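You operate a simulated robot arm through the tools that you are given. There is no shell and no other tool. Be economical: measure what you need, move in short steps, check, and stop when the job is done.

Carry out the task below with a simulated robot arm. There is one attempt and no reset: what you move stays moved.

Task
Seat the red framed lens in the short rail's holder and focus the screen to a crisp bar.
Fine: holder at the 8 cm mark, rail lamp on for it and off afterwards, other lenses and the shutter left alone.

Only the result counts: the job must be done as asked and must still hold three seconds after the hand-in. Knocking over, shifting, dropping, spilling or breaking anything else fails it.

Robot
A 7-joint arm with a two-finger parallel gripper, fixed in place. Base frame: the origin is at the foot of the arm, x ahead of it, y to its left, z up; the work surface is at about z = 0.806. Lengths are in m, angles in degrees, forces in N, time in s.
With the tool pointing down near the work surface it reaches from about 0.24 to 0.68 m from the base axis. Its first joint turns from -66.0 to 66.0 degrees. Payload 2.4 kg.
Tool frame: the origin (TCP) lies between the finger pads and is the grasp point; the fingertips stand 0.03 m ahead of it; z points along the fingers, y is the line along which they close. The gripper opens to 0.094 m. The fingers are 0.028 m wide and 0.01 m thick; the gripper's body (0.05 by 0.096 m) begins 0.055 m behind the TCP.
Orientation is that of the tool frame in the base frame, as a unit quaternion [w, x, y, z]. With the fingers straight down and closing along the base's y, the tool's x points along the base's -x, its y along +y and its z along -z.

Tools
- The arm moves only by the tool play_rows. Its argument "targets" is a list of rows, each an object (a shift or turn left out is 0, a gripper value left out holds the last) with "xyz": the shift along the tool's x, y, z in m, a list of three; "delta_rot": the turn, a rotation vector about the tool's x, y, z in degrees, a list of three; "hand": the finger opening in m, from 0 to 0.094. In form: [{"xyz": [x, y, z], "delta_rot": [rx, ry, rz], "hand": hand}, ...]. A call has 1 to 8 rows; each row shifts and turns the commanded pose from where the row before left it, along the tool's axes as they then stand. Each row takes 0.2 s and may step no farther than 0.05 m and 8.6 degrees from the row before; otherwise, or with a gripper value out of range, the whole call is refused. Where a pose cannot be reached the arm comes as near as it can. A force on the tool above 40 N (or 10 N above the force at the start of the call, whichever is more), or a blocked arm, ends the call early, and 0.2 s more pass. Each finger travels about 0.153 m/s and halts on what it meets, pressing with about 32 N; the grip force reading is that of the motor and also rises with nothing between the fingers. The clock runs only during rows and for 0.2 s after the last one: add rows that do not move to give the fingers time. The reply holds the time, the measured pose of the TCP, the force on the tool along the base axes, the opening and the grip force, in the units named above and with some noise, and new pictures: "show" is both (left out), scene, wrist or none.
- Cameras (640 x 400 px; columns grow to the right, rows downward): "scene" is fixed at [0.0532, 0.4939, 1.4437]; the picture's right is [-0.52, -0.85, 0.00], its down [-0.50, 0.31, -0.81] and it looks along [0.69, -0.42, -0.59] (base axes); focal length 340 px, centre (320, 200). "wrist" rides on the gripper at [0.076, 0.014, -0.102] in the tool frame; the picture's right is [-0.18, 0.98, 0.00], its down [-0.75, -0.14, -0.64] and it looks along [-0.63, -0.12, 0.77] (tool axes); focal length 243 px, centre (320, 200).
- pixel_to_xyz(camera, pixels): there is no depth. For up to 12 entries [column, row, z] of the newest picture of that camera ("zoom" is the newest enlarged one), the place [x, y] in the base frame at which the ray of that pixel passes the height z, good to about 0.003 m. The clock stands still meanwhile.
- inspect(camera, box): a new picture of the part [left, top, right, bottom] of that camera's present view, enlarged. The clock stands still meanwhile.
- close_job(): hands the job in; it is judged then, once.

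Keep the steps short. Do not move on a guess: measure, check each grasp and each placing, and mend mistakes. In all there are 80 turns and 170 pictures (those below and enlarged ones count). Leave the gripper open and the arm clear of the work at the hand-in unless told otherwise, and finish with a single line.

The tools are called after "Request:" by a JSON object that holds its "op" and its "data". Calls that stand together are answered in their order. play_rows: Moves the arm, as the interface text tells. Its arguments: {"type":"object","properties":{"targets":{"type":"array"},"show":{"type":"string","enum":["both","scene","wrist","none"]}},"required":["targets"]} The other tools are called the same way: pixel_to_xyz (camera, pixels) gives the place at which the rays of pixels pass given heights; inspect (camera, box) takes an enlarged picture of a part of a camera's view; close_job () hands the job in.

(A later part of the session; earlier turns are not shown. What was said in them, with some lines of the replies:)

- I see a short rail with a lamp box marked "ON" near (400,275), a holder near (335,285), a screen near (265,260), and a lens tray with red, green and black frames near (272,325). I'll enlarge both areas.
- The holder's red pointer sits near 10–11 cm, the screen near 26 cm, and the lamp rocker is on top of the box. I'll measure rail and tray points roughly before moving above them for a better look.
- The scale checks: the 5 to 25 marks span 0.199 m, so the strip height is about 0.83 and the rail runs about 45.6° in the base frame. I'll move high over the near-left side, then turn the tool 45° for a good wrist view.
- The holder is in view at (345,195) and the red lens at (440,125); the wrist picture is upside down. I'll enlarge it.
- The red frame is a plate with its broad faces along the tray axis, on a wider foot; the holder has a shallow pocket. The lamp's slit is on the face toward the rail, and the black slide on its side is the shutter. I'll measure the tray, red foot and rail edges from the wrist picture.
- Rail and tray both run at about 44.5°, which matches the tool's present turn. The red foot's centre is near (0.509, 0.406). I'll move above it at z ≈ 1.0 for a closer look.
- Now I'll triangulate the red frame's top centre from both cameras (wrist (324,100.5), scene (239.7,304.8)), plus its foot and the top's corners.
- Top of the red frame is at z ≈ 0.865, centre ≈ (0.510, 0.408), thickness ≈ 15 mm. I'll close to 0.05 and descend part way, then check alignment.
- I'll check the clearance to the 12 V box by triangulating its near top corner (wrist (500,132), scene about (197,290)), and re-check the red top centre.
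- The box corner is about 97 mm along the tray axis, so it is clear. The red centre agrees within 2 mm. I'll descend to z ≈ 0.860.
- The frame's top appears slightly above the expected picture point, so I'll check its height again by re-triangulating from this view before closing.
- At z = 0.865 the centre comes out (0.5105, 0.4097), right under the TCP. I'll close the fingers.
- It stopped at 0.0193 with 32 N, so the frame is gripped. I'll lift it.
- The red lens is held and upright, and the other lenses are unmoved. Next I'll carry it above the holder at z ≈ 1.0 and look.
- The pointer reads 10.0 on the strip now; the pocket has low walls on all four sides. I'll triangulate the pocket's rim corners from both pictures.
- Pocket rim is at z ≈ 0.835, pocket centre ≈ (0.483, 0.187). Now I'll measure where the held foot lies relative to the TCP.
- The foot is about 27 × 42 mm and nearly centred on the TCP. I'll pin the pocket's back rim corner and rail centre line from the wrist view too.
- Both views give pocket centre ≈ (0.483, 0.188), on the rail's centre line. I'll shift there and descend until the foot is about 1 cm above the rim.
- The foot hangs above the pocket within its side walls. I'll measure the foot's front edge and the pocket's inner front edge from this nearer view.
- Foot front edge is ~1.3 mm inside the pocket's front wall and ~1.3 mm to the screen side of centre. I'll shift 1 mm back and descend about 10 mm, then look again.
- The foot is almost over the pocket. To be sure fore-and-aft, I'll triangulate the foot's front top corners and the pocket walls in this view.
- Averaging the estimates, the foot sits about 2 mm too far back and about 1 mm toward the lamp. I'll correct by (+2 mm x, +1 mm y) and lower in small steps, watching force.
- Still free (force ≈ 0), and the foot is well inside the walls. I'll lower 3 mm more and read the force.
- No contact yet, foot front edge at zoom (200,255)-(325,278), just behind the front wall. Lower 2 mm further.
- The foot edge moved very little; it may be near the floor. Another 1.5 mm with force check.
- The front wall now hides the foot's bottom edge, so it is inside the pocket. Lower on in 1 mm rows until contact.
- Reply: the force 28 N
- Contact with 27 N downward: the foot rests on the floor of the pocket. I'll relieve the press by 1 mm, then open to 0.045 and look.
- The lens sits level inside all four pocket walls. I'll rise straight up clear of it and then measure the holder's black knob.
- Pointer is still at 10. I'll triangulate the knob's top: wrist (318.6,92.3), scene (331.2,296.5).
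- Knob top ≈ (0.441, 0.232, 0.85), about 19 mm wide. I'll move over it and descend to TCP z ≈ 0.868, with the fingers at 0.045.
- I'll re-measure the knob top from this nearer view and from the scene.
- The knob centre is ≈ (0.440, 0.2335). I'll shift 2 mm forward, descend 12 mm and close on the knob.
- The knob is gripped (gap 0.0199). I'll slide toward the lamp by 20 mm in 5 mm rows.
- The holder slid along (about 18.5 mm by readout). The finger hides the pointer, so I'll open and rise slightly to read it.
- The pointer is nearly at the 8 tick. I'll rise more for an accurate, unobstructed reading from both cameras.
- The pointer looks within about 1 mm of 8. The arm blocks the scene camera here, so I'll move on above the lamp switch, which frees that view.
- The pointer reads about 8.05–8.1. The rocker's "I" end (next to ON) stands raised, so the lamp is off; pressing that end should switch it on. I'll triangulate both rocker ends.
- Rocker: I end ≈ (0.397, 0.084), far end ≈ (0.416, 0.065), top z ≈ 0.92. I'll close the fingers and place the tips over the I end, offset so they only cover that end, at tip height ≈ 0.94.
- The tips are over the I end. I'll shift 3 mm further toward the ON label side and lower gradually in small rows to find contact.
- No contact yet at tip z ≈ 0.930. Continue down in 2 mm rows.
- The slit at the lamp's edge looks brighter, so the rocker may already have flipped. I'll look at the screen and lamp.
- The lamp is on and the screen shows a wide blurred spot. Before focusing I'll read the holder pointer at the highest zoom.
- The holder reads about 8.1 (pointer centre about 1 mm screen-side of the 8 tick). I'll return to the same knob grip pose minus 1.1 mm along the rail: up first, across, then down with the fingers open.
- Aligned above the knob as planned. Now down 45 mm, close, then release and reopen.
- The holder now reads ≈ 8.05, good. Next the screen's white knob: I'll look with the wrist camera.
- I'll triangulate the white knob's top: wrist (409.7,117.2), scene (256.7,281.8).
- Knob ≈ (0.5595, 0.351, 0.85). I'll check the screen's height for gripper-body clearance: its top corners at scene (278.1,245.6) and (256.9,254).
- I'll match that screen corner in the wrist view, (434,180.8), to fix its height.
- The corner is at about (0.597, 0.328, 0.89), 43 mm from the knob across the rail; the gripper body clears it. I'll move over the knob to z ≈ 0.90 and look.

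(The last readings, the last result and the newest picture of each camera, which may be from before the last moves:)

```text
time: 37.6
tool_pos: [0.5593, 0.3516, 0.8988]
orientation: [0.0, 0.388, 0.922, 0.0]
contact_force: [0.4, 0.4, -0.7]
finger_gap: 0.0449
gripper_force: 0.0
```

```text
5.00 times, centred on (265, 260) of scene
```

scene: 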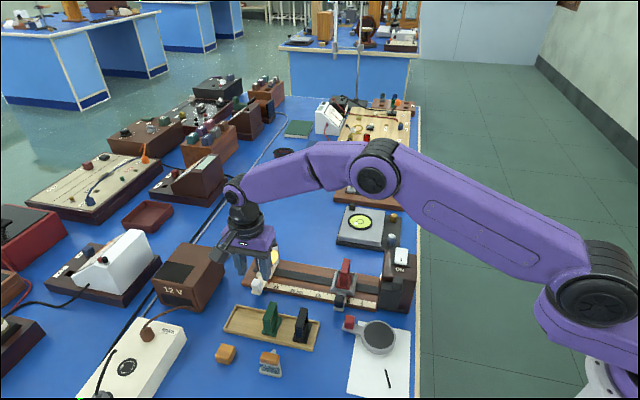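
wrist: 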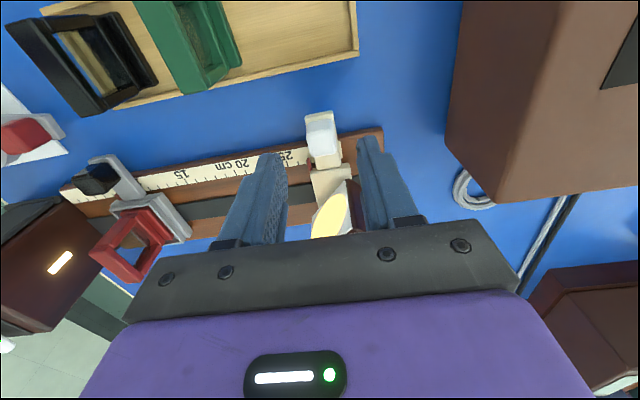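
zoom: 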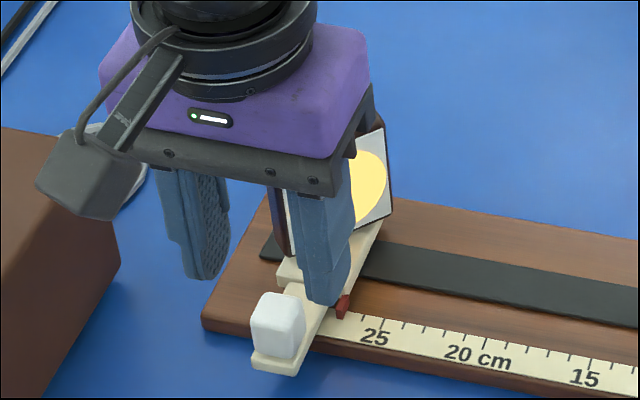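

Same picture as with the black knob, knob centred. Now down 31 mm and close.

Request:
{"op": "play_rows", "data": {"targets": [{"xyz": [0.001, 0, 0.016]}, {"xyz": [0, 0, 0.015]}, {}, {"hand": 0.03}, {"hand": 0.02}, {"hand": 0.008}, {}, {}]}}

Request:
{"op": "inspect", "data": {"camera": "scene", "box": [215, 220, 315, 300]}}

```text
time: 39.4
tool_pos: [0.558, 0.352, 0.8692]
orientation: [-0.001, 0.387, 0.922, 0.0]
contact_force: [1.3, -0.5, -0.9]
finger_gap: 0.02
gripper_force: 45.2
```

scene: 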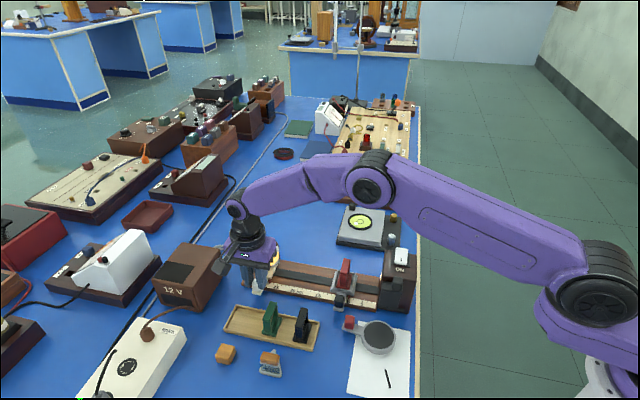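
wrist: 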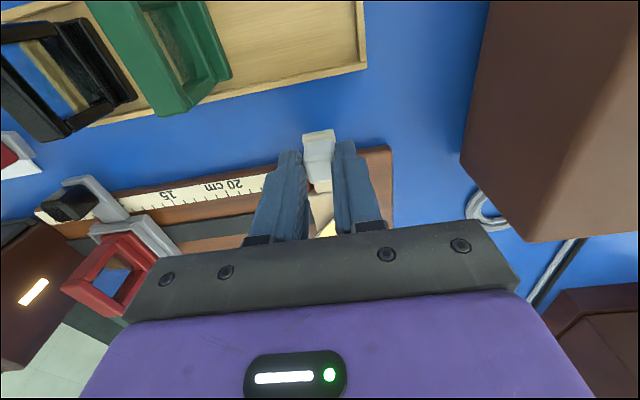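

```text
5.00 times, centred on (265, 260) of scene
```

zoom: 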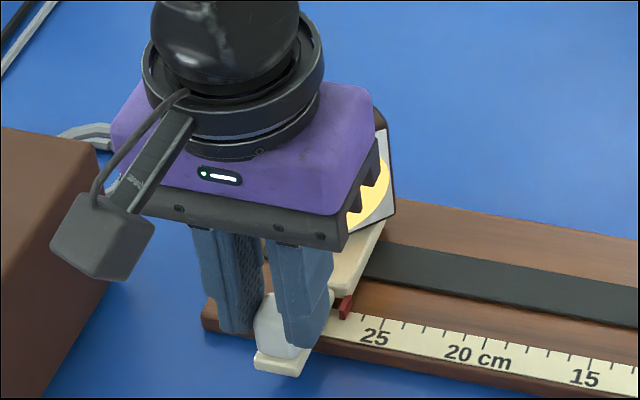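

The white knob is gripped. I'll slide the screen 20 mm toward the lens and look at the visible part of the spot.

Request:
{"op": "play_rows", "data": {"targets": [{"xyz": [0, -0.005, 0]}, {"xyz": [0, -0.005, 0]}, {"xyz": [0, -0.005, 0]}, {"xyz": [0, -0.005, 0]}, {}], "show": "none"}}

Request:
{"op": "inspect", "data": {"camera": "scene", "box": [225, 220, 325, 300]}}

```text
time: 40.6
tool_pos: [0.5435, 0.3377, 0.8692]
orientation: [-0.002, 0.386, 0.922, -0.001]
contact_force: [-4.1, 4.5, -13.6]
finger_gap: 0.0197
gripper_force: 44.5
```

```text
5.00 times, centred on (275, 260) of scene
```

zoom: 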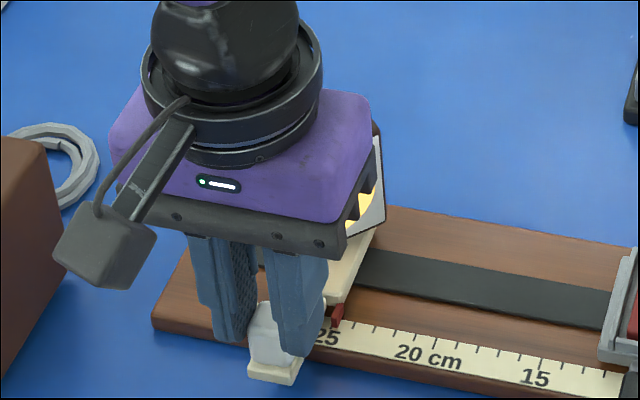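

The pointer is near 24 and the spot got smaller. Another 20 mm.

Request:
{"op": "play_rows", "data": {"targets": [{"xyz": [0, -0.005, 0]}, {"xyz": [0, -0.005, 0]}, {"xyz": [0, -0.005, 0]}, {"xyz": [0, -0.005, 0]}, {}], "show": "none"}}

Request:
{"op": "inspect", "data": {"camera": "scene", "box": [235, 220, 335, 300]}}

Request:
{"op": "inspect", "data": {"camera": "wrist", "box": [280, 170, 380, 240]}}

```text
time: 41.8
tool_pos: [0.5297, 0.3243, 0.8703]
orientation: [-0.001, 0.386, 0.923, 0.0]
contact_force: [-11.3, 12.0, -15.0]
finger_gap: 0.02
gripper_force: 45.2
```

```text
5.00 times, centred on (285, 260) of scene
```

zoom: 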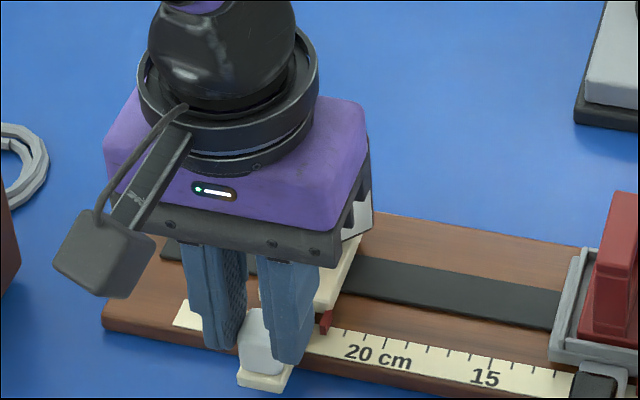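

```text
5.71 times, centred on (330, 205) of wrist
```

zoom: 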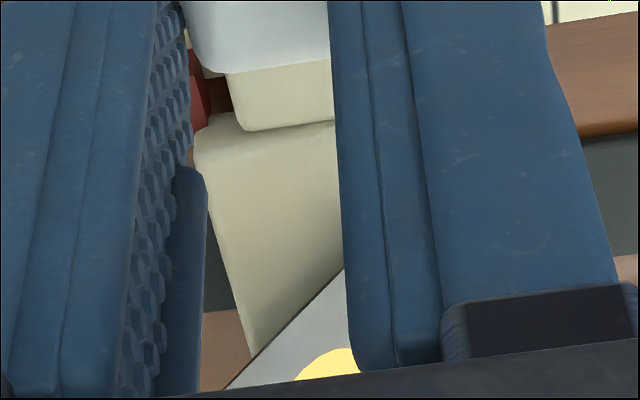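

The pointer is near 22 and sideways force is building (16 N), so I'll release, rise straight up and back off to see the whole screen.

Request:
{"op": "play_rows", "data": {"targets": [{"hand": 0.03}, {"hand": 0.045}, {"xyz": [0, 0, -0.04]}, {"xyz": [0.03, 0, -0.04]}, {"xyz": [0.045, 0, 0]}, {"xyz": [0.045, 0, 0]}, {}], "show": "scene"}}

Request:
{"op": "inspect", "data": {"camera": "scene", "box": [245, 225, 325, 305]}}

Request:
{"op": "inspect", "data": {"camera": "wrist", "box": [240, 80, 420, 230]}}

```text
time: 43.4
tool_pos: [0.4472, 0.4072, 0.9513]
orientation: [0.0, 0.388, 0.922, 0.0]
contact_force: [-1.1, -0.2, 0.4]
finger_gap: 0.0451
gripper_force: 0.0
```

scene: 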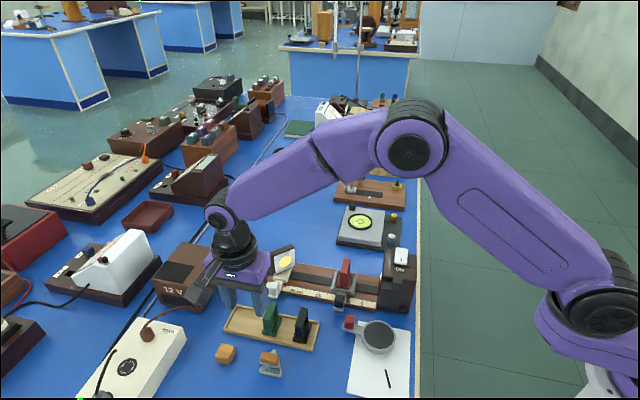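

```text
5.00 times, centred on (285, 265) of scene
```

zoom: 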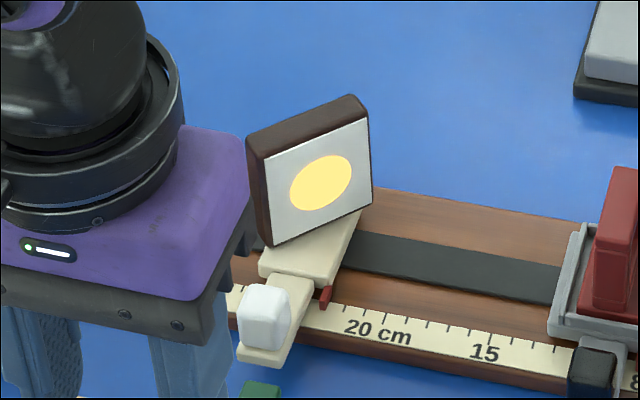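

```text
2.67 times, centred on (330, 155) of wrist
```

zoom: 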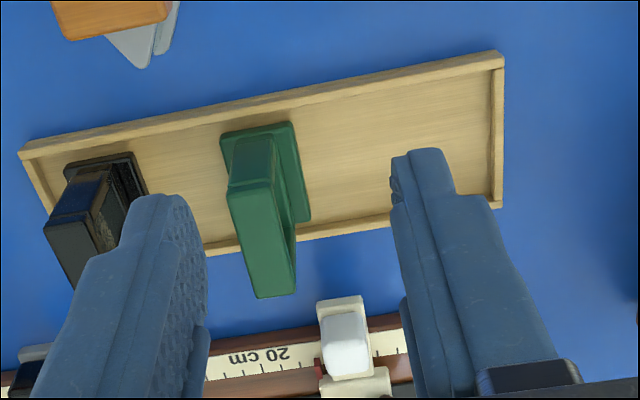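

The spot shrank from 0.98 to 0.60 of the screen height between marks 26.1 and ~22.2, which points to focus near 16. I'll regrip the knob by the reverse path.

Request:
{"op": "play_rows", "data": {"targets": [{"xyz": [-0.045, 0, 0]}, {"xyz": [-0.045, 0, 0]}, {"xyz": [-0.029, 0, 0.04]}, {"xyz": [0, 0, 0.04]}, {}, {"hand": 0.03}, {"hand": 0.02}, {"hand": 0.008}], "show": "none"}}

Request:
{"op": "play_rows", "data": {"targets": [{}, {"xyz": [0.0002, -0.006, 0]}, {"xyz": [0.0002, -0.006, 0]}, {"xyz": [0.0002, -0.006, 0]}, {"xyz": [0.0002, -0.006, 0]}, {"xyz": [0.0002, -0.006, 0]}, {}], "show": "none"}}

Request:
{"op": "inspect", "data": {"camera": "scene", "box": [255, 220, 355, 310]}}

```text
time: 45.2
tool_pos: [0.5306, 0.3246, 0.8682]
orientation: [0.0, 0.387, 0.922, -0.001]
contact_force: [0.4, -2.2, -1.6]
finger_gap: 0.0199
gripper_force: 45.1
```

```text
time: 46.8
tool_pos: [0.5091, 0.3037, 0.87]
orientation: [0.0, 0.388, 0.922, 0.0]
contact_force: [4.5, -4.7, -16.2]
finger_gap: 0.0197
gripper_force: 44.7
```

```text
4.44 times, centred on (305, 265) of scene
```

zoom: 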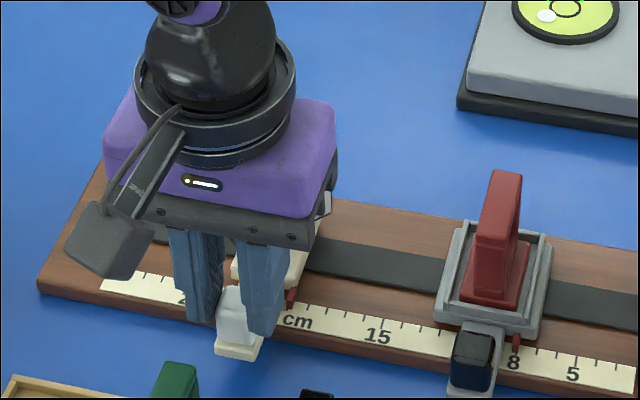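

The pointer is near 19.2. Another 20 mm, then release and view.

Request:
{"op": "play_rows", "data": {"targets": [{"xyz": [0.0001, -0.005, 0]}, {"xyz": [0.0001, -0.005, 0]}, {"xyz": [0.0001, -0.005, 0]}, {"xyz": [0.0001, -0.005, 0]}, {}], "show": "none"}}

Request:
{"op": "play_rows", "data": {"targets": [{"hand": 0.03}, {"hand": 0.045}, {"xyz": [0, 0, -0.04]}, {"xyz": [0.03, 0, -0.04]}, {"xyz": [0.045, 0, 0]}, {"xyz": [0.045, 0, 0]}, {}], "show": "none"}}

Request:
{"op": "inspect", "data": {"camera": "scene", "box": [270, 235, 350, 305]}}

Request:
{"op": "inspect", "data": {"camera": "scene", "box": [285, 235, 325, 265]}}

```text
time: 48.0
tool_pos: [0.4951, 0.2892, 0.8685]
orientation: [-0.001, 0.387, 0.922, -0.001]
contact_force: [12.4, -10.9, -27.1]
finger_gap: 0.0197
gripper_force: 45.2
```

```text
time: 49.6
tool_pos: [0.41, 0.375, 0.9503]
orientation: [0.0, 0.387, 0.922, 0.0]
contact_force: [-0.4, 0.1, 0.2]
finger_gap: 0.0453
gripper_force: 0.0
```

```text
5.71 times, centred on (310, 270) of scene
```

zoom: 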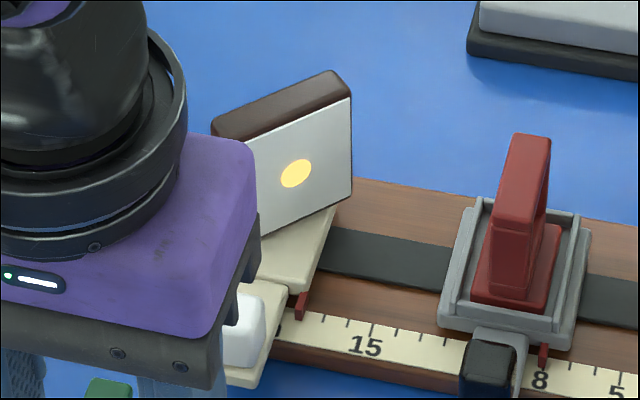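

```text
13.33 times, centred on (305, 250) of scene
```

zoom: 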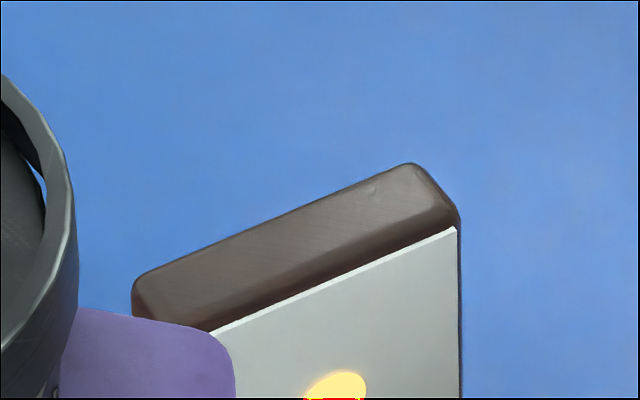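

Smaller again: spot ratio ≈ 0.30 at pointer ≈ 17.9. Focus is further in. Regrip and move another 18 mm.

Request:
{"op": "play_rows", "data": {"targets": [{"xyz": [-0.045, 0, 0]}, {"xyz": [-0.045, 0, 0]}, {"xyz": [-0.03, 0, 0.04]}, {"xyz": [0, 0, 0.039]}, {}, {"hand": 0.03}, {"hand": 0.02}, {"hand": 0.008}], "show": "none"}}

Request:
{"op": "play_rows", "data": {"targets": [{}, {"xyz": [0, -0.005, 0]}, {"xyz": [0, -0.005, 0]}, {"xyz": [0, -0.005, 0]}, {"xyz": [0, -0.003, 0]}, {}], "show": "none"}}

Request:
{"op": "play_rows", "data": {"targets": [{"hand": 0.03}, {"hand": 0.045}, {"xyz": [0, 0, -0.04]}, {"xyz": [0.03, 0, -0.04]}, {"xyz": [0.045, 0, 0]}, {"xyz": [0.045, 0, 0]}, {"xyz": [0.03, 0, 0]}, {}], "show": "none"}}

Request:
{"op": "inspect", "data": {"camera": "scene", "box": [280, 235, 360, 305]}}

Request:
{"op": "inspect", "data": {"camera": "scene", "box": [300, 245, 330, 275]}}

```text
time: 51.4
tool_pos: [0.4952, 0.2904, 0.8721]
orientation: [0.0, 0.386, 0.922, 0.0]
contact_force: [1.8, -1.2, -2.3]
finger_gap: 0.0199
gripper_force: 45.0
```

```text
time: 52.8
tool_pos: [0.4826, 0.2769, 0.8704]
orientation: [0.0, 0.388, 0.922, 0.0]
contact_force: [6.8, -5.4, 1.7]
finger_gap: 0.0197
gripper_force: 44.7
```

```text
time: 54.6
tool_pos: [0.3747, 0.3862, 0.9513]
orientation: [0.0, 0.388, 0.922, 0.0]
contact_force: [0.6, -0.2, 0.2]
finger_gap: 0.0449
gripper_force: 0.0
```

```text
5.71 times, centred on (320, 270) of scene
```

zoom: 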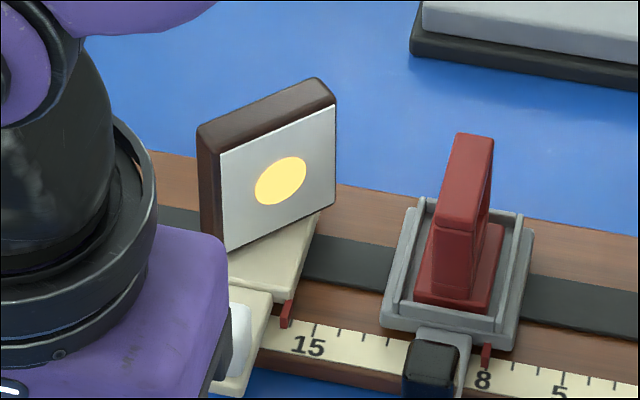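

```text
13.33 times, centred on (315, 260) of scene
```

zoom: 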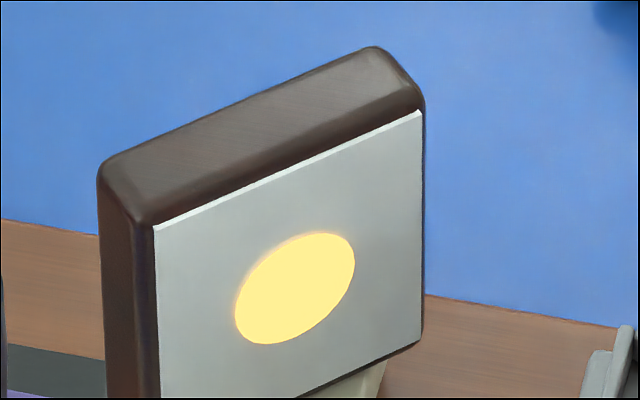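

The spot is bigger again (ratio 0.5 at pointer ≈ 16.1), so I've passed focus. The two sides cross near 18.7. I'll regrip and move back 26 mm.

Request:
{"op": "play_rows", "data": {"targets": [{"xyz": [-0.045, 0, 0]}, {"xyz": [-0.045, 0, 0]}, {"xyz": [-0.03, 0, 0]}, {"xyz": [-0.03, 0, 0.04]}, {"xyz": [0, 0, 0.04]}, {"hand": 0.03}, {"hand": 0.02}, {"hand": 0.008}], "show": "none"}}

Request:
{"op": "play_rows", "data": {"targets": [{}, {"xyz": [0, 0.005, 0]}, {"xyz": [0, 0.005, 0]}, {"xyz": [0, 0.005, 0]}, {"xyz": [0, 0.005, 0]}, {"xyz": [0, 0.006, 0]}, {}], "show": "none"}}

Request:
{"op": "play_rows", "data": {"targets": [{"hand": 0.03}, {"hand": 0.045}, {"xyz": [0, 0, -0.04]}, {"xyz": [0.03, 0, -0.04]}, {"xyz": [0.045, 0, 0]}, {"xyz": [0.045, 0, 0]}, {"xyz": [0.03, 0, 0]}, {}], "show": "none"}}

Request:
{"op": "inspect", "data": {"camera": "scene", "box": [265, 235, 345, 305]}}

Request:
{"op": "inspect", "data": {"camera": "scene", "box": [285, 245, 315, 275]}}

```text
time: 56.4
tool_pos: [0.4799, 0.2775, 0.8712]
orientation: [0.0, 0.386, 0.922, 0.0]
contact_force: [2.0, 0.1, -2.6]
finger_gap: 0.0196
gripper_force: 45.0
```

```text
time: 58.0
tool_pos: [0.4973, 0.2967, 0.8713]
orientation: [-0.001, 0.388, 0.922, 0.0]
contact_force: [-5.2, 4.1, -11.0]
finger_gap: 0.0199
gripper_force: 45.1
```

```text
time: 59.8
tool_pos: [0.3918, 0.4033, 0.9546]
orientation: [0.0, 0.388, 0.922, 0.001]
contact_force: [-1.0, -0.4, -0.5]
finger_gap: 0.045
gripper_force: 0.0
```

```text
5.71 times, centred on (305, 270) of scene
```

zoom: 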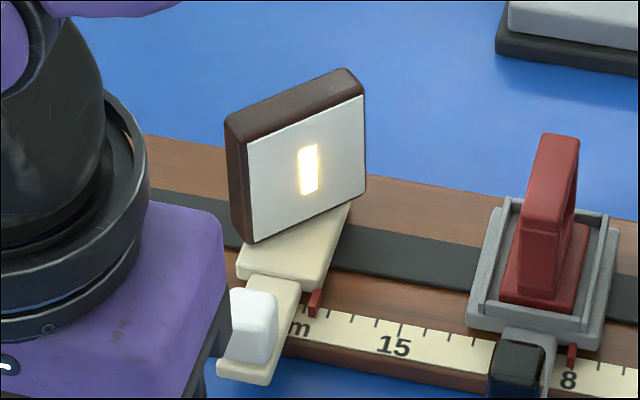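

```text
13.33 times, centred on (300, 260) of scene
```

zoom: 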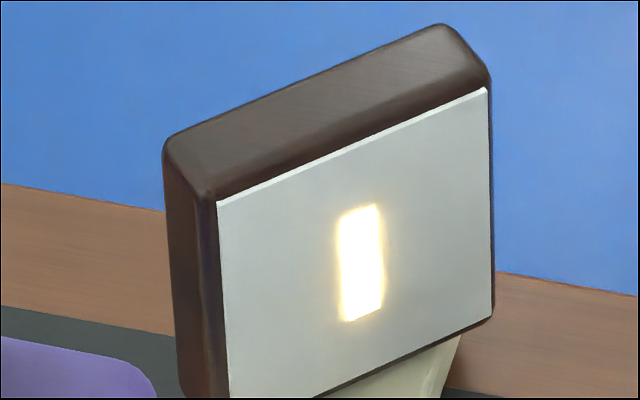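

A bar has formed, still with a soft halo, at pointer ≈ 18.5. I'll go a further 3 mm outward and compare sharpness.

Request:
{"op": "play_rows", "data": {"targets": [{"xyz": [-0.045, 0, 0]}, {"xyz": [-0.045, 0, 0]}, {"xyz": [-0.03, 0, 0]}, {"xyz": [-0.03, 0, 0.04]}, {"xyz": [0, 0, 0.04]}, {"hand": 0.03}, {"hand": 0.02}, {"hand": 0.008}], "show": "none"}}

Request:
{"op": "play_rows", "data": {"targets": [{}, {"xyz": [0, 0.0015, 0]}, {"xyz": [0, 0.0015, 0]}, {}], "show": "none"}}

Request:
{"op": "play_rows", "data": {"targets": [{"hand": 0.03}, {"hand": 0.045}, {"xyz": [0, 0, -0.04]}, {"xyz": [0.03, 0, -0.04]}, {"xyz": [0.045, 0, 0]}, {"xyz": [0.045, 0, 0]}, {"xyz": [0.03, 0, 0]}, {}], "show": "none"}}

Request:
{"op": "inspect", "data": {"camera": "scene", "box": [285, 245, 315, 275]}}

Request:
{"op": "inspect", "data": {"camera": "scene", "box": [295, 280, 325, 300]}}

```text
time: 61.6
tool_pos: [0.4997, 0.2938, 0.8717]
orientation: [0.0, 0.386, 0.922, 0.0]
contact_force: [2.5, -1.2, -3.8]
finger_gap: 0.0196
gripper_force: 45.4
```

```text
time: 62.6
tool_pos: [0.5013, 0.2962, 0.8714]
orientation: [0.0, 0.387, 0.922, 0.0]
contact_force: [2.4, -4.5, 0.0]
finger_gap: 0.0201
gripper_force: 45.1
```

```text
time: 64.4
tool_pos: [0.3948, 0.4032, 0.9514]
orientation: [0.0, 0.388, 0.922, 0.0]
contact_force: [-0.6, -1.0, -0.2]
finger_gap: 0.045
gripper_force: 0.0
```

```text
13.33 times, centred on (300, 260) of scene
```

zoom: 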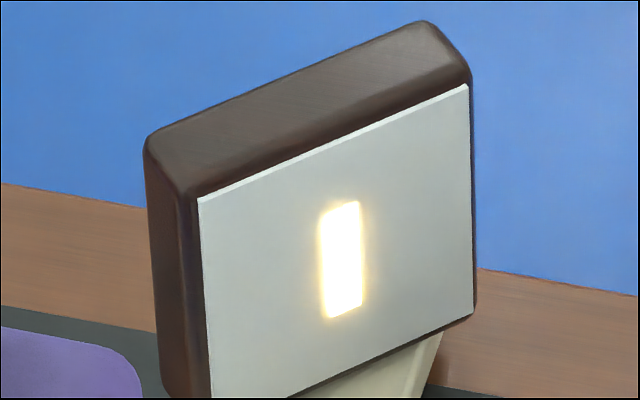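

```text
16.00 times, centred on (310, 290) of scene
```

zoom: 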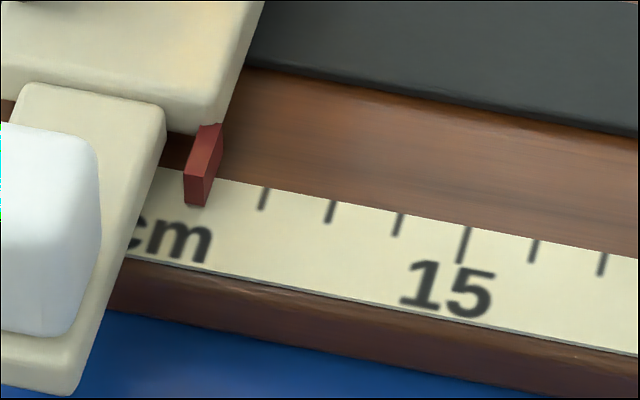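

The pointer is ≈ 18.97 and the bar is a bit cleaner. To bracket the best focus I'll try another 3 mm.

Request:
{"op": "play_rows", "data": {"targets": [{"xyz": [-0.045, 0, 0]}, {"xyz": [-0.045, 0, 0]}, {"xyz": [-0.03, 0, 0]}, {"xyz": [-0.03, 0, 0.04]}, {"xyz": [0, 0, 0.04]}, {"hand": 0.03}, {"hand": 0.02}, {"hand": 0.008}], "show": "none"}}

Request:
{"op": "play_rows", "data": {"targets": [{}, {"xyz": [0, 0.0015, 0]}, {"xyz": [0, 0.0015, 0]}, {}], "show": "none"}}

Request:
{"op": "play_rows", "data": {"targets": [{"hand": 0.03}, {"hand": 0.045}, {"xyz": [0, 0, -0.04]}, {"xyz": [0.03, 0, -0.04]}, {"xyz": [0.045, 0, 0]}, {"xyz": [0.045, 0, 0]}, {"xyz": [0.03, 0, 0]}, {}], "show": "none"}}

Request:
{"op": "inspect", "data": {"camera": "scene", "box": [285, 245, 315, 275]}}

Request:
{"op": "inspect", "data": {"camera": "scene", "box": [290, 280, 320, 300]}}

```text
time: 66.2
tool_pos: [0.5017, 0.2977, 0.8723]
orientation: [0.0, 0.385, 0.923, 0.0]
contact_force: [2.7, -1.2, -2.2]
finger_gap: 0.0199
gripper_force: 45.0
```

```text
time: 67.2
tool_pos: [0.5044, 0.3008, 0.871]
orientation: [0.0, 0.387, 0.922, 0.0]
contact_force: [1.2, -2.2, 3.6]
finger_gap: 0.0197
gripper_force: 44.6
```

```text
time: 69.0
tool_pos: [0.3997, 0.4055, 0.952]
orientation: [0.0, 0.388, 0.922, 0.0]
contact_force: [-0.5, 0.4, 0.0]
finger_gap: 0.045
gripper_force: 0.0
```

```text
13.33 times, centred on (300, 260) of scene
```

zoom: 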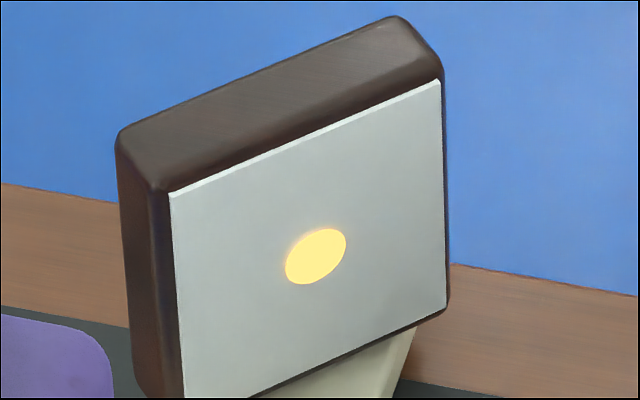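

```text
16.00 times, centred on (305, 290) of scene
```

zoom: 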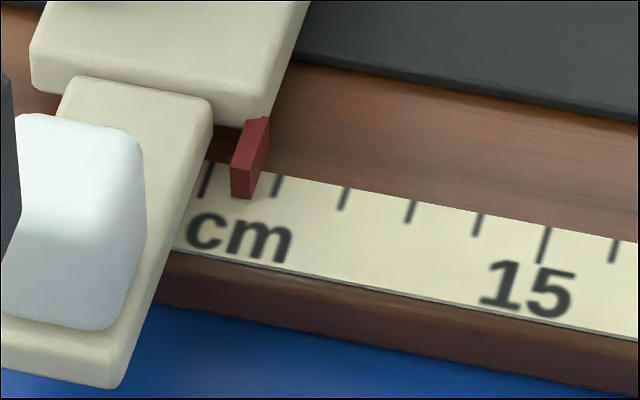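

At pointer ≈ 19.5 it is a disc again; bar at 18.5 and 18.97, disc at 17.9. Best focus by the spot sizes and the bracket is ≈ 18.8. I'll regrip and move 8 mm back.

Request:
{"op": "play_rows", "data": {"targets": [{"xyz": [-0.045, 0, 0]}, {"xyz": [-0.045, 0, 0]}, {"xyz": [-0.03, 0, 0]}, {"xyz": [-0.03, 0, 0.04]}, {"xyz": [0, 0, 0.04]}, {"hand": 0.03}, {"hand": 0.02}, {"hand": 0.008}], "show": "none"}}

Request:
{"op": "play_rows", "data": {"targets": [{}, {"xyz": [0, -0.004, 0]}, {"xyz": [0, -0.004, 0]}, {}, {}], "show": "none"}}

Request:
{"op": "play_rows", "data": {"targets": [{"hand": 0.03}, {"hand": 0.045}, {"xyz": [0, 0, -0.04]}, {"xyz": [0.03, 0, -0.04]}, {"xyz": [0.045, 0, 0]}, {"xyz": [0.045, 0, 0]}, {"xyz": [0.03, 0, 0]}, {}], "show": "none"}}

Request:
{"op": "inspect", "data": {"camera": "scene", "box": [285, 245, 315, 275]}}

Request:
{"op": "inspect", "data": {"camera": "scene", "box": [295, 280, 325, 300]}}

```text
time: 70.8
tool_pos: [0.5043, 0.2984, 0.8693]
orientation: [0.001, 0.386, 0.922, 0.0]
contact_force: [2.7, -1.1, -3.8]
finger_gap: 0.02
gripper_force: 45.1
```

```text
time: 72.0
tool_pos: [0.4974, 0.292, 0.8688]
orientation: [-0.001, 0.388, 0.922, -0.002]
contact_force: [6.2, -9.6, -24.7]
finger_gap: 0.0196
gripper_force: 44.8
```

```text
time: 73.8
tool_pos: [0.3926, 0.3979, 0.9496]
orientation: [0.0, 0.387, 0.922, 0.0]
contact_force: [0.0, 0.1, -0.3]
finger_gap: 0.045
gripper_force: 0.1
```

```text
13.33 times, centred on (300, 260) of scene
```

zoom: 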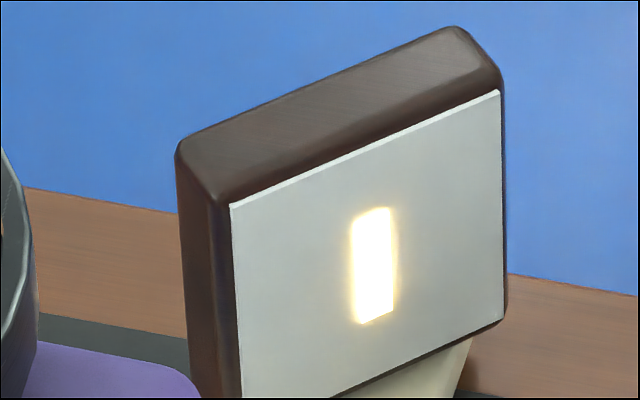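

```text
16.00 times, centred on (310, 290) of scene
```

zoom: 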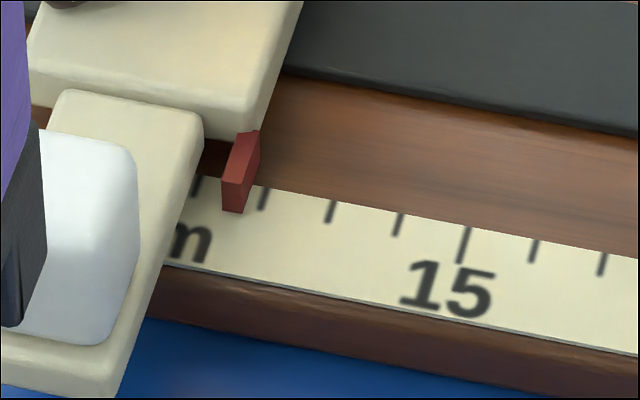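

The bar shows, pointer ≈ 18.42 — a bit short of the middle. I'll regrip and move 5 mm outward (allowing ~1 mm lag).

Request:
{"op": "play_rows", "data": {"targets": [{"xyz": [-0.045, 0, 0]}, {"xyz": [-0.045, 0, 0]}, {"xyz": [-0.03, 0, 0]}, {"xyz": [-0.03, 0, 0.04]}, {"xyz": [0, 0, 0.04]}, {"hand": 0.03}, {"hand": 0.02}, {"hand": 0.008}], "show": "none"}}

Request:
{"op": "play_rows", "data": {"targets": [{}, {"xyz": [0, 0.0025, 0]}, {"xyz": [0, 0.0025, 0]}, {}, {}], "show": "none"}}

Request:
{"op": "play_rows", "data": {"targets": [{"hand": 0.03}, {"hand": 0.045}, {"xyz": [0, 0, -0.04]}, {"xyz": [0.03, 0, -0.04]}, {"xyz": [0.045, 0, 0]}, {"xyz": [0.045, 0, 0]}, {"xyz": [0.03, 0, 0]}, {}], "show": "none"}}

Request:
{"op": "inspect", "data": {"camera": "scene", "box": [285, 245, 315, 275]}}

Request:
{"op": "inspect", "data": {"camera": "scene", "box": [295, 280, 325, 300]}}

Request:
{"op": "inspect", "data": {"camera": "scene", "box": [336, 285, 366, 304]}}

```text
time: 75.6
tool_pos: [0.4968, 0.2923, 0.8701]
orientation: [0.0, 0.386, 0.923, -0.001]
contact_force: [2.1, -1.7, -4.1]
finger_gap: 0.0199
gripper_force: 44.9
```

```text
time: 76.8
tool_pos: [0.5011, 0.2962, 0.8692]
orientation: [0.0, 0.387, 0.922, -0.001]
contact_force: [0.8, -2.3, -18.1]
finger_gap: 0.0201
gripper_force: 44.8
```

```text
time: 78.6
tool_pos: [0.3948, 0.4037, 0.9495]
orientation: [-0.001, 0.388, 0.922, 0.001]
contact_force: [0.3, -0.1, 0.0]
finger_gap: 0.0451
gripper_force: 0.0
```

```text
13.33 times, centred on (300, 260) of scene
```

zoom: 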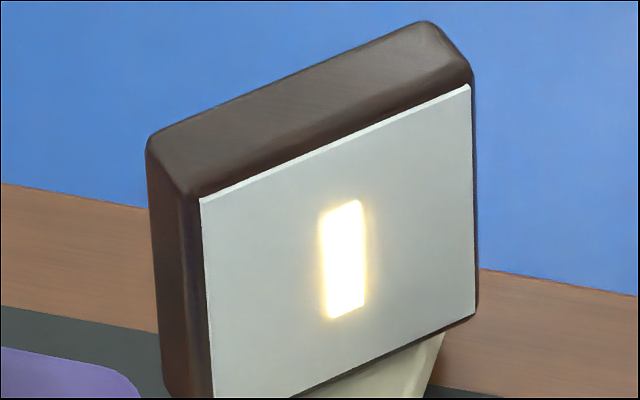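

```text
16.00 times, centred on (310, 290) of scene
```

zoom: 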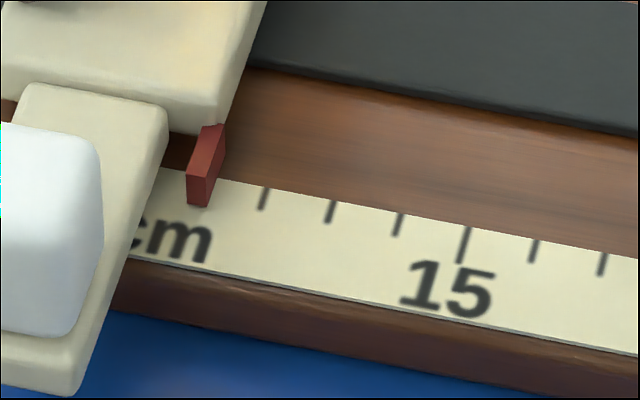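

```text
16.00 times, centred on (351, 294) of scene
```

zoom: 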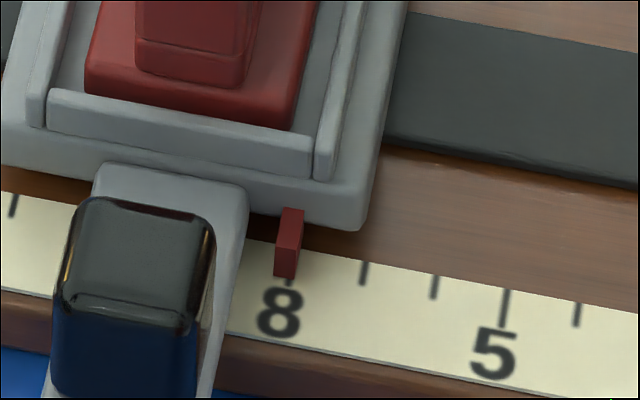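

Pointer ≈ 18.93 with a crisp bar, matching the focus estimate from the spot sizes (18.92); the holder is still at 8. Now to switch the lamp off: move high over the rocker's far end, (0.4227, 0.0589), with fingers closed.

Request:
{"op": "play_rows", "data": {"targets": [{"xyz": [-0.0332, -0.0277, -0.009], "hand": 0.02}, {"xyz": [-0.0332, -0.0277, -0.009], "hand": 0}, {"xyz": [-0.0332, -0.0277, -0.009]}, {"xyz": [-0.0332, -0.0277, -0.009]}, {"xyz": [-0.0332, -0.0277, -0.009]}, {"xyz": [-0.0332, -0.0277, -0.009]}, {"xyz": [-0.0332, -0.0277, -0.009]}, {"xyz": [-0.0332, -0.0277, -0.009]}], "show": "none"}}

Request:
{"op": "play_rows", "data": {"targets": [{"xyz": [0, 0, 0.03]}, {"xyz": [0, 0, 0.02]}, {}]}}

Request:
{"op": "inspect", "data": {"camera": "scene", "box": [370, 210, 430, 280]}}

Request:
{"op": "inspect", "data": {"camera": "wrist", "box": [230, 70, 410, 230]}}

```text
time: 80.4
tool_pos: [0.4223, 0.0605, 1.0228]
orientation: [0.0, 0.387, 0.922, 0.0]
contact_force: [0.8, 1.3, -0.3]
finger_gap: 0.0
gripper_force: 32.0
```

```text
time: 81.2
tool_pos: [0.4234, 0.0612, 0.9732]
orientation: [0.0, 0.388, 0.922, 0.0]
contact_force: [0.3, 0.0, -0.1]
finger_gap: 0.0001
gripper_force: 31.8
```

scene: 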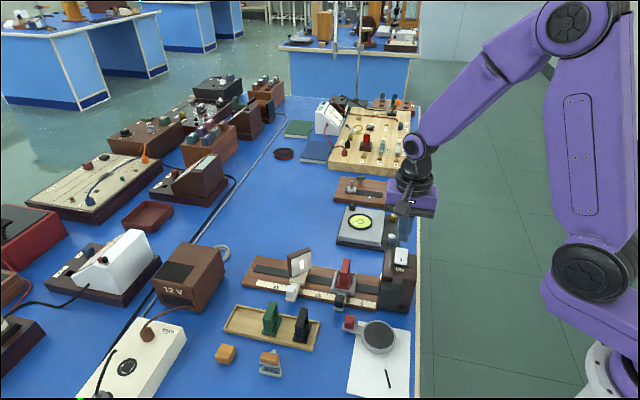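
wrist: 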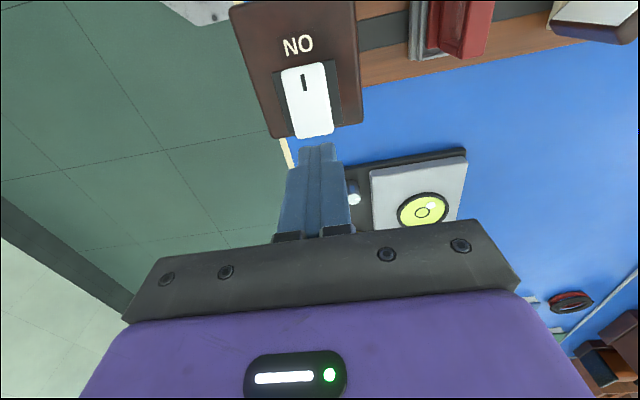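

```text
5.71 times, centred on (400, 245) of scene
```

zoom: 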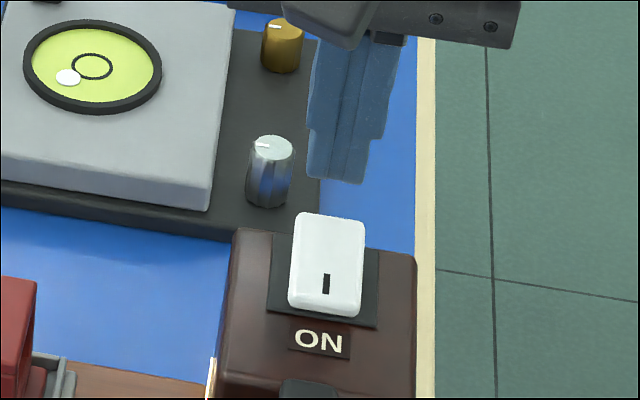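

```text
2.50 times, centred on (320, 150) of wrist
```

zoom: 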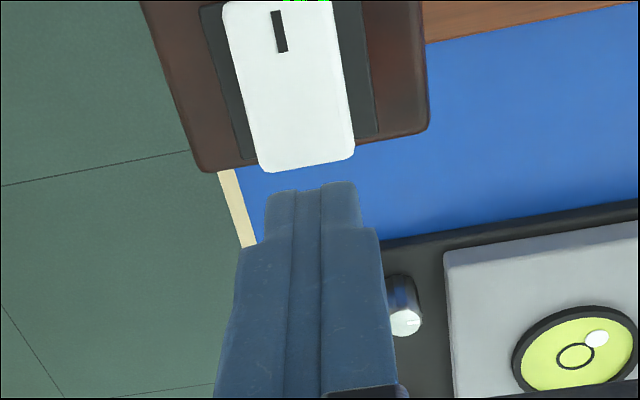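

The tips will overlap the far end by ~5 mm. I'll shift 2 mm toward the rocker and lower to the same tip height that worked for ON.

Request:
{"op": "play_rows", "data": {"targets": [{"xyz": [0.002, 0, 0.004]}, {"xyz": [0, 0, 0.004]}, {"xyz": [0, 0, 0.004]}, {"xyz": [0, 0, 0.003]}, {"xyz": [0, 0, 0.003]}, {"xyz": [0, 0, 0.002]}, {}], "show": "none"}}

Request:
{"op": "inspect", "data": {"camera": "scene", "box": [265, 215, 425, 315]}}

```text
time: 82.8
tool_pos: [0.4228, 0.0608, 0.9532]
orientation: [0.0, 0.388, 0.922, -0.001]
contact_force: [-0.5, -0.7, -0.3]
finger_gap: 0.0
gripper_force: 32.0
```

```text
4.00 times, centred on (345, 265) of scene
```

zoom: 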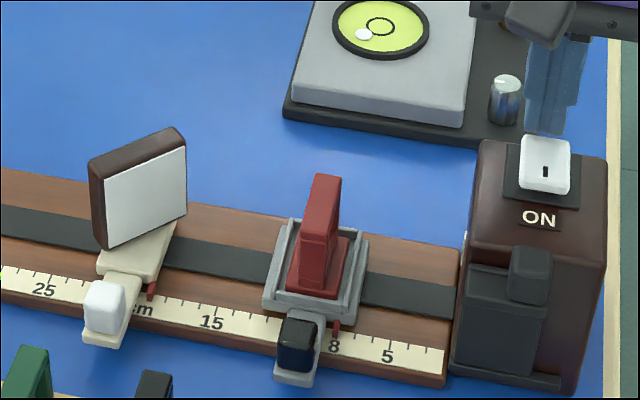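

The lamp is off: the screen is plain white again and the I end is raised. I'll rise straight up, back away and open the gripper.

Request:
{"op": "play_rows", "data": {"targets": [{"xyz": [0, 0, -0.04]}, {"xyz": [0, 0, -0.045]}, {"xyz": [0, 0, -0.045], "hand": 0.05}, {"xyz": [0, -0.03, -0.03], "hand": 0.094}, {}, {}]}}

Request:
{"op": "inspect", "data": {"camera": "scene", "box": [220, 220, 430, 350]}}

Request:
{"op": "inspect", "data": {"camera": "scene", "box": [325, 255, 375, 305]}}

```text
time: 84.2
tool_pos: [0.4022, 0.0409, 1.1132]
orientation: [0.0, 0.388, 0.922, 0.0]
contact_force: [-0.2, 0.9, -0.3]
finger_gap: 0.0937
gripper_force: 0.1
```

scene: 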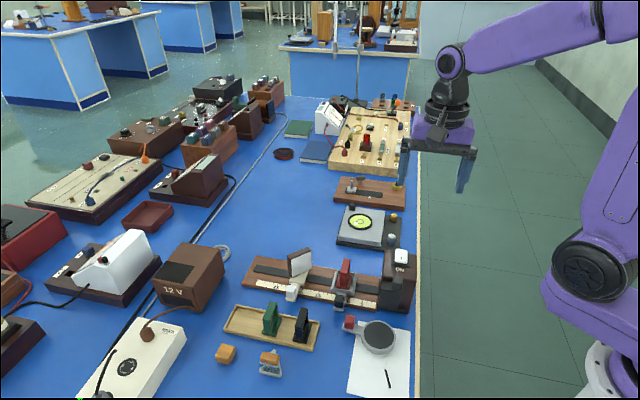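
wrist: 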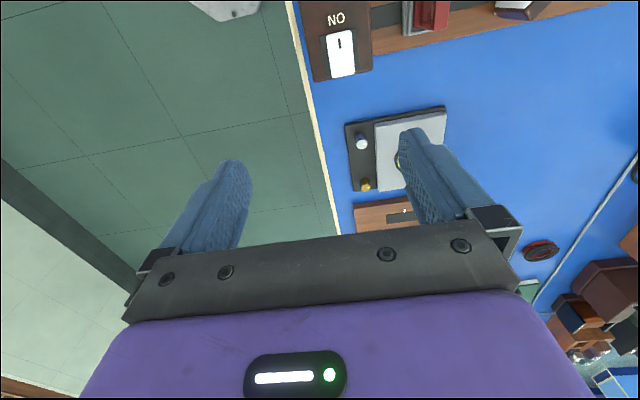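

```text
3.05 times, centred on (325, 285) of scene
```

zoom: 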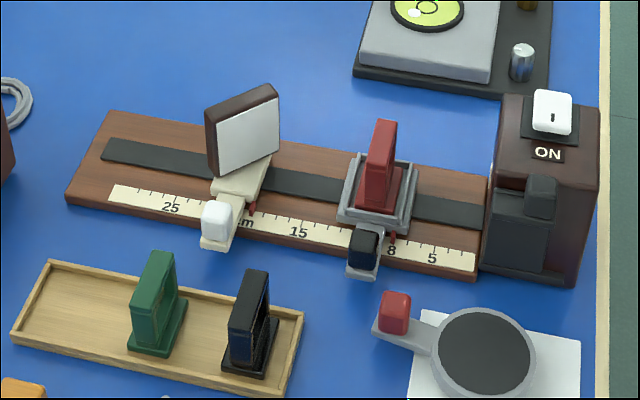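

```text
8.00 times, centred on (350, 280) of scene
```

zoom: 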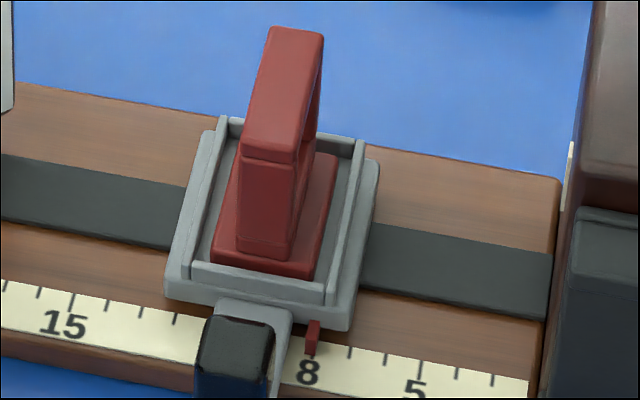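

All is in place: the red lens is in the pocket, the holder is at 8, the screen is in focus, and the lamp is off. The green and black lenses and the shutter are untouched, and the gripper is open and clear. Handing in.

Request:
{"op": "close_job", "data": {}}

```text
The job is handed in.
```

The red lens is seated in the holder at the 8 cm mark (pointer read about 8.05), the screen showed a crisp bar at about 18.9 cm, the lamp is off again, and the other lenses and the shutter were left alone.
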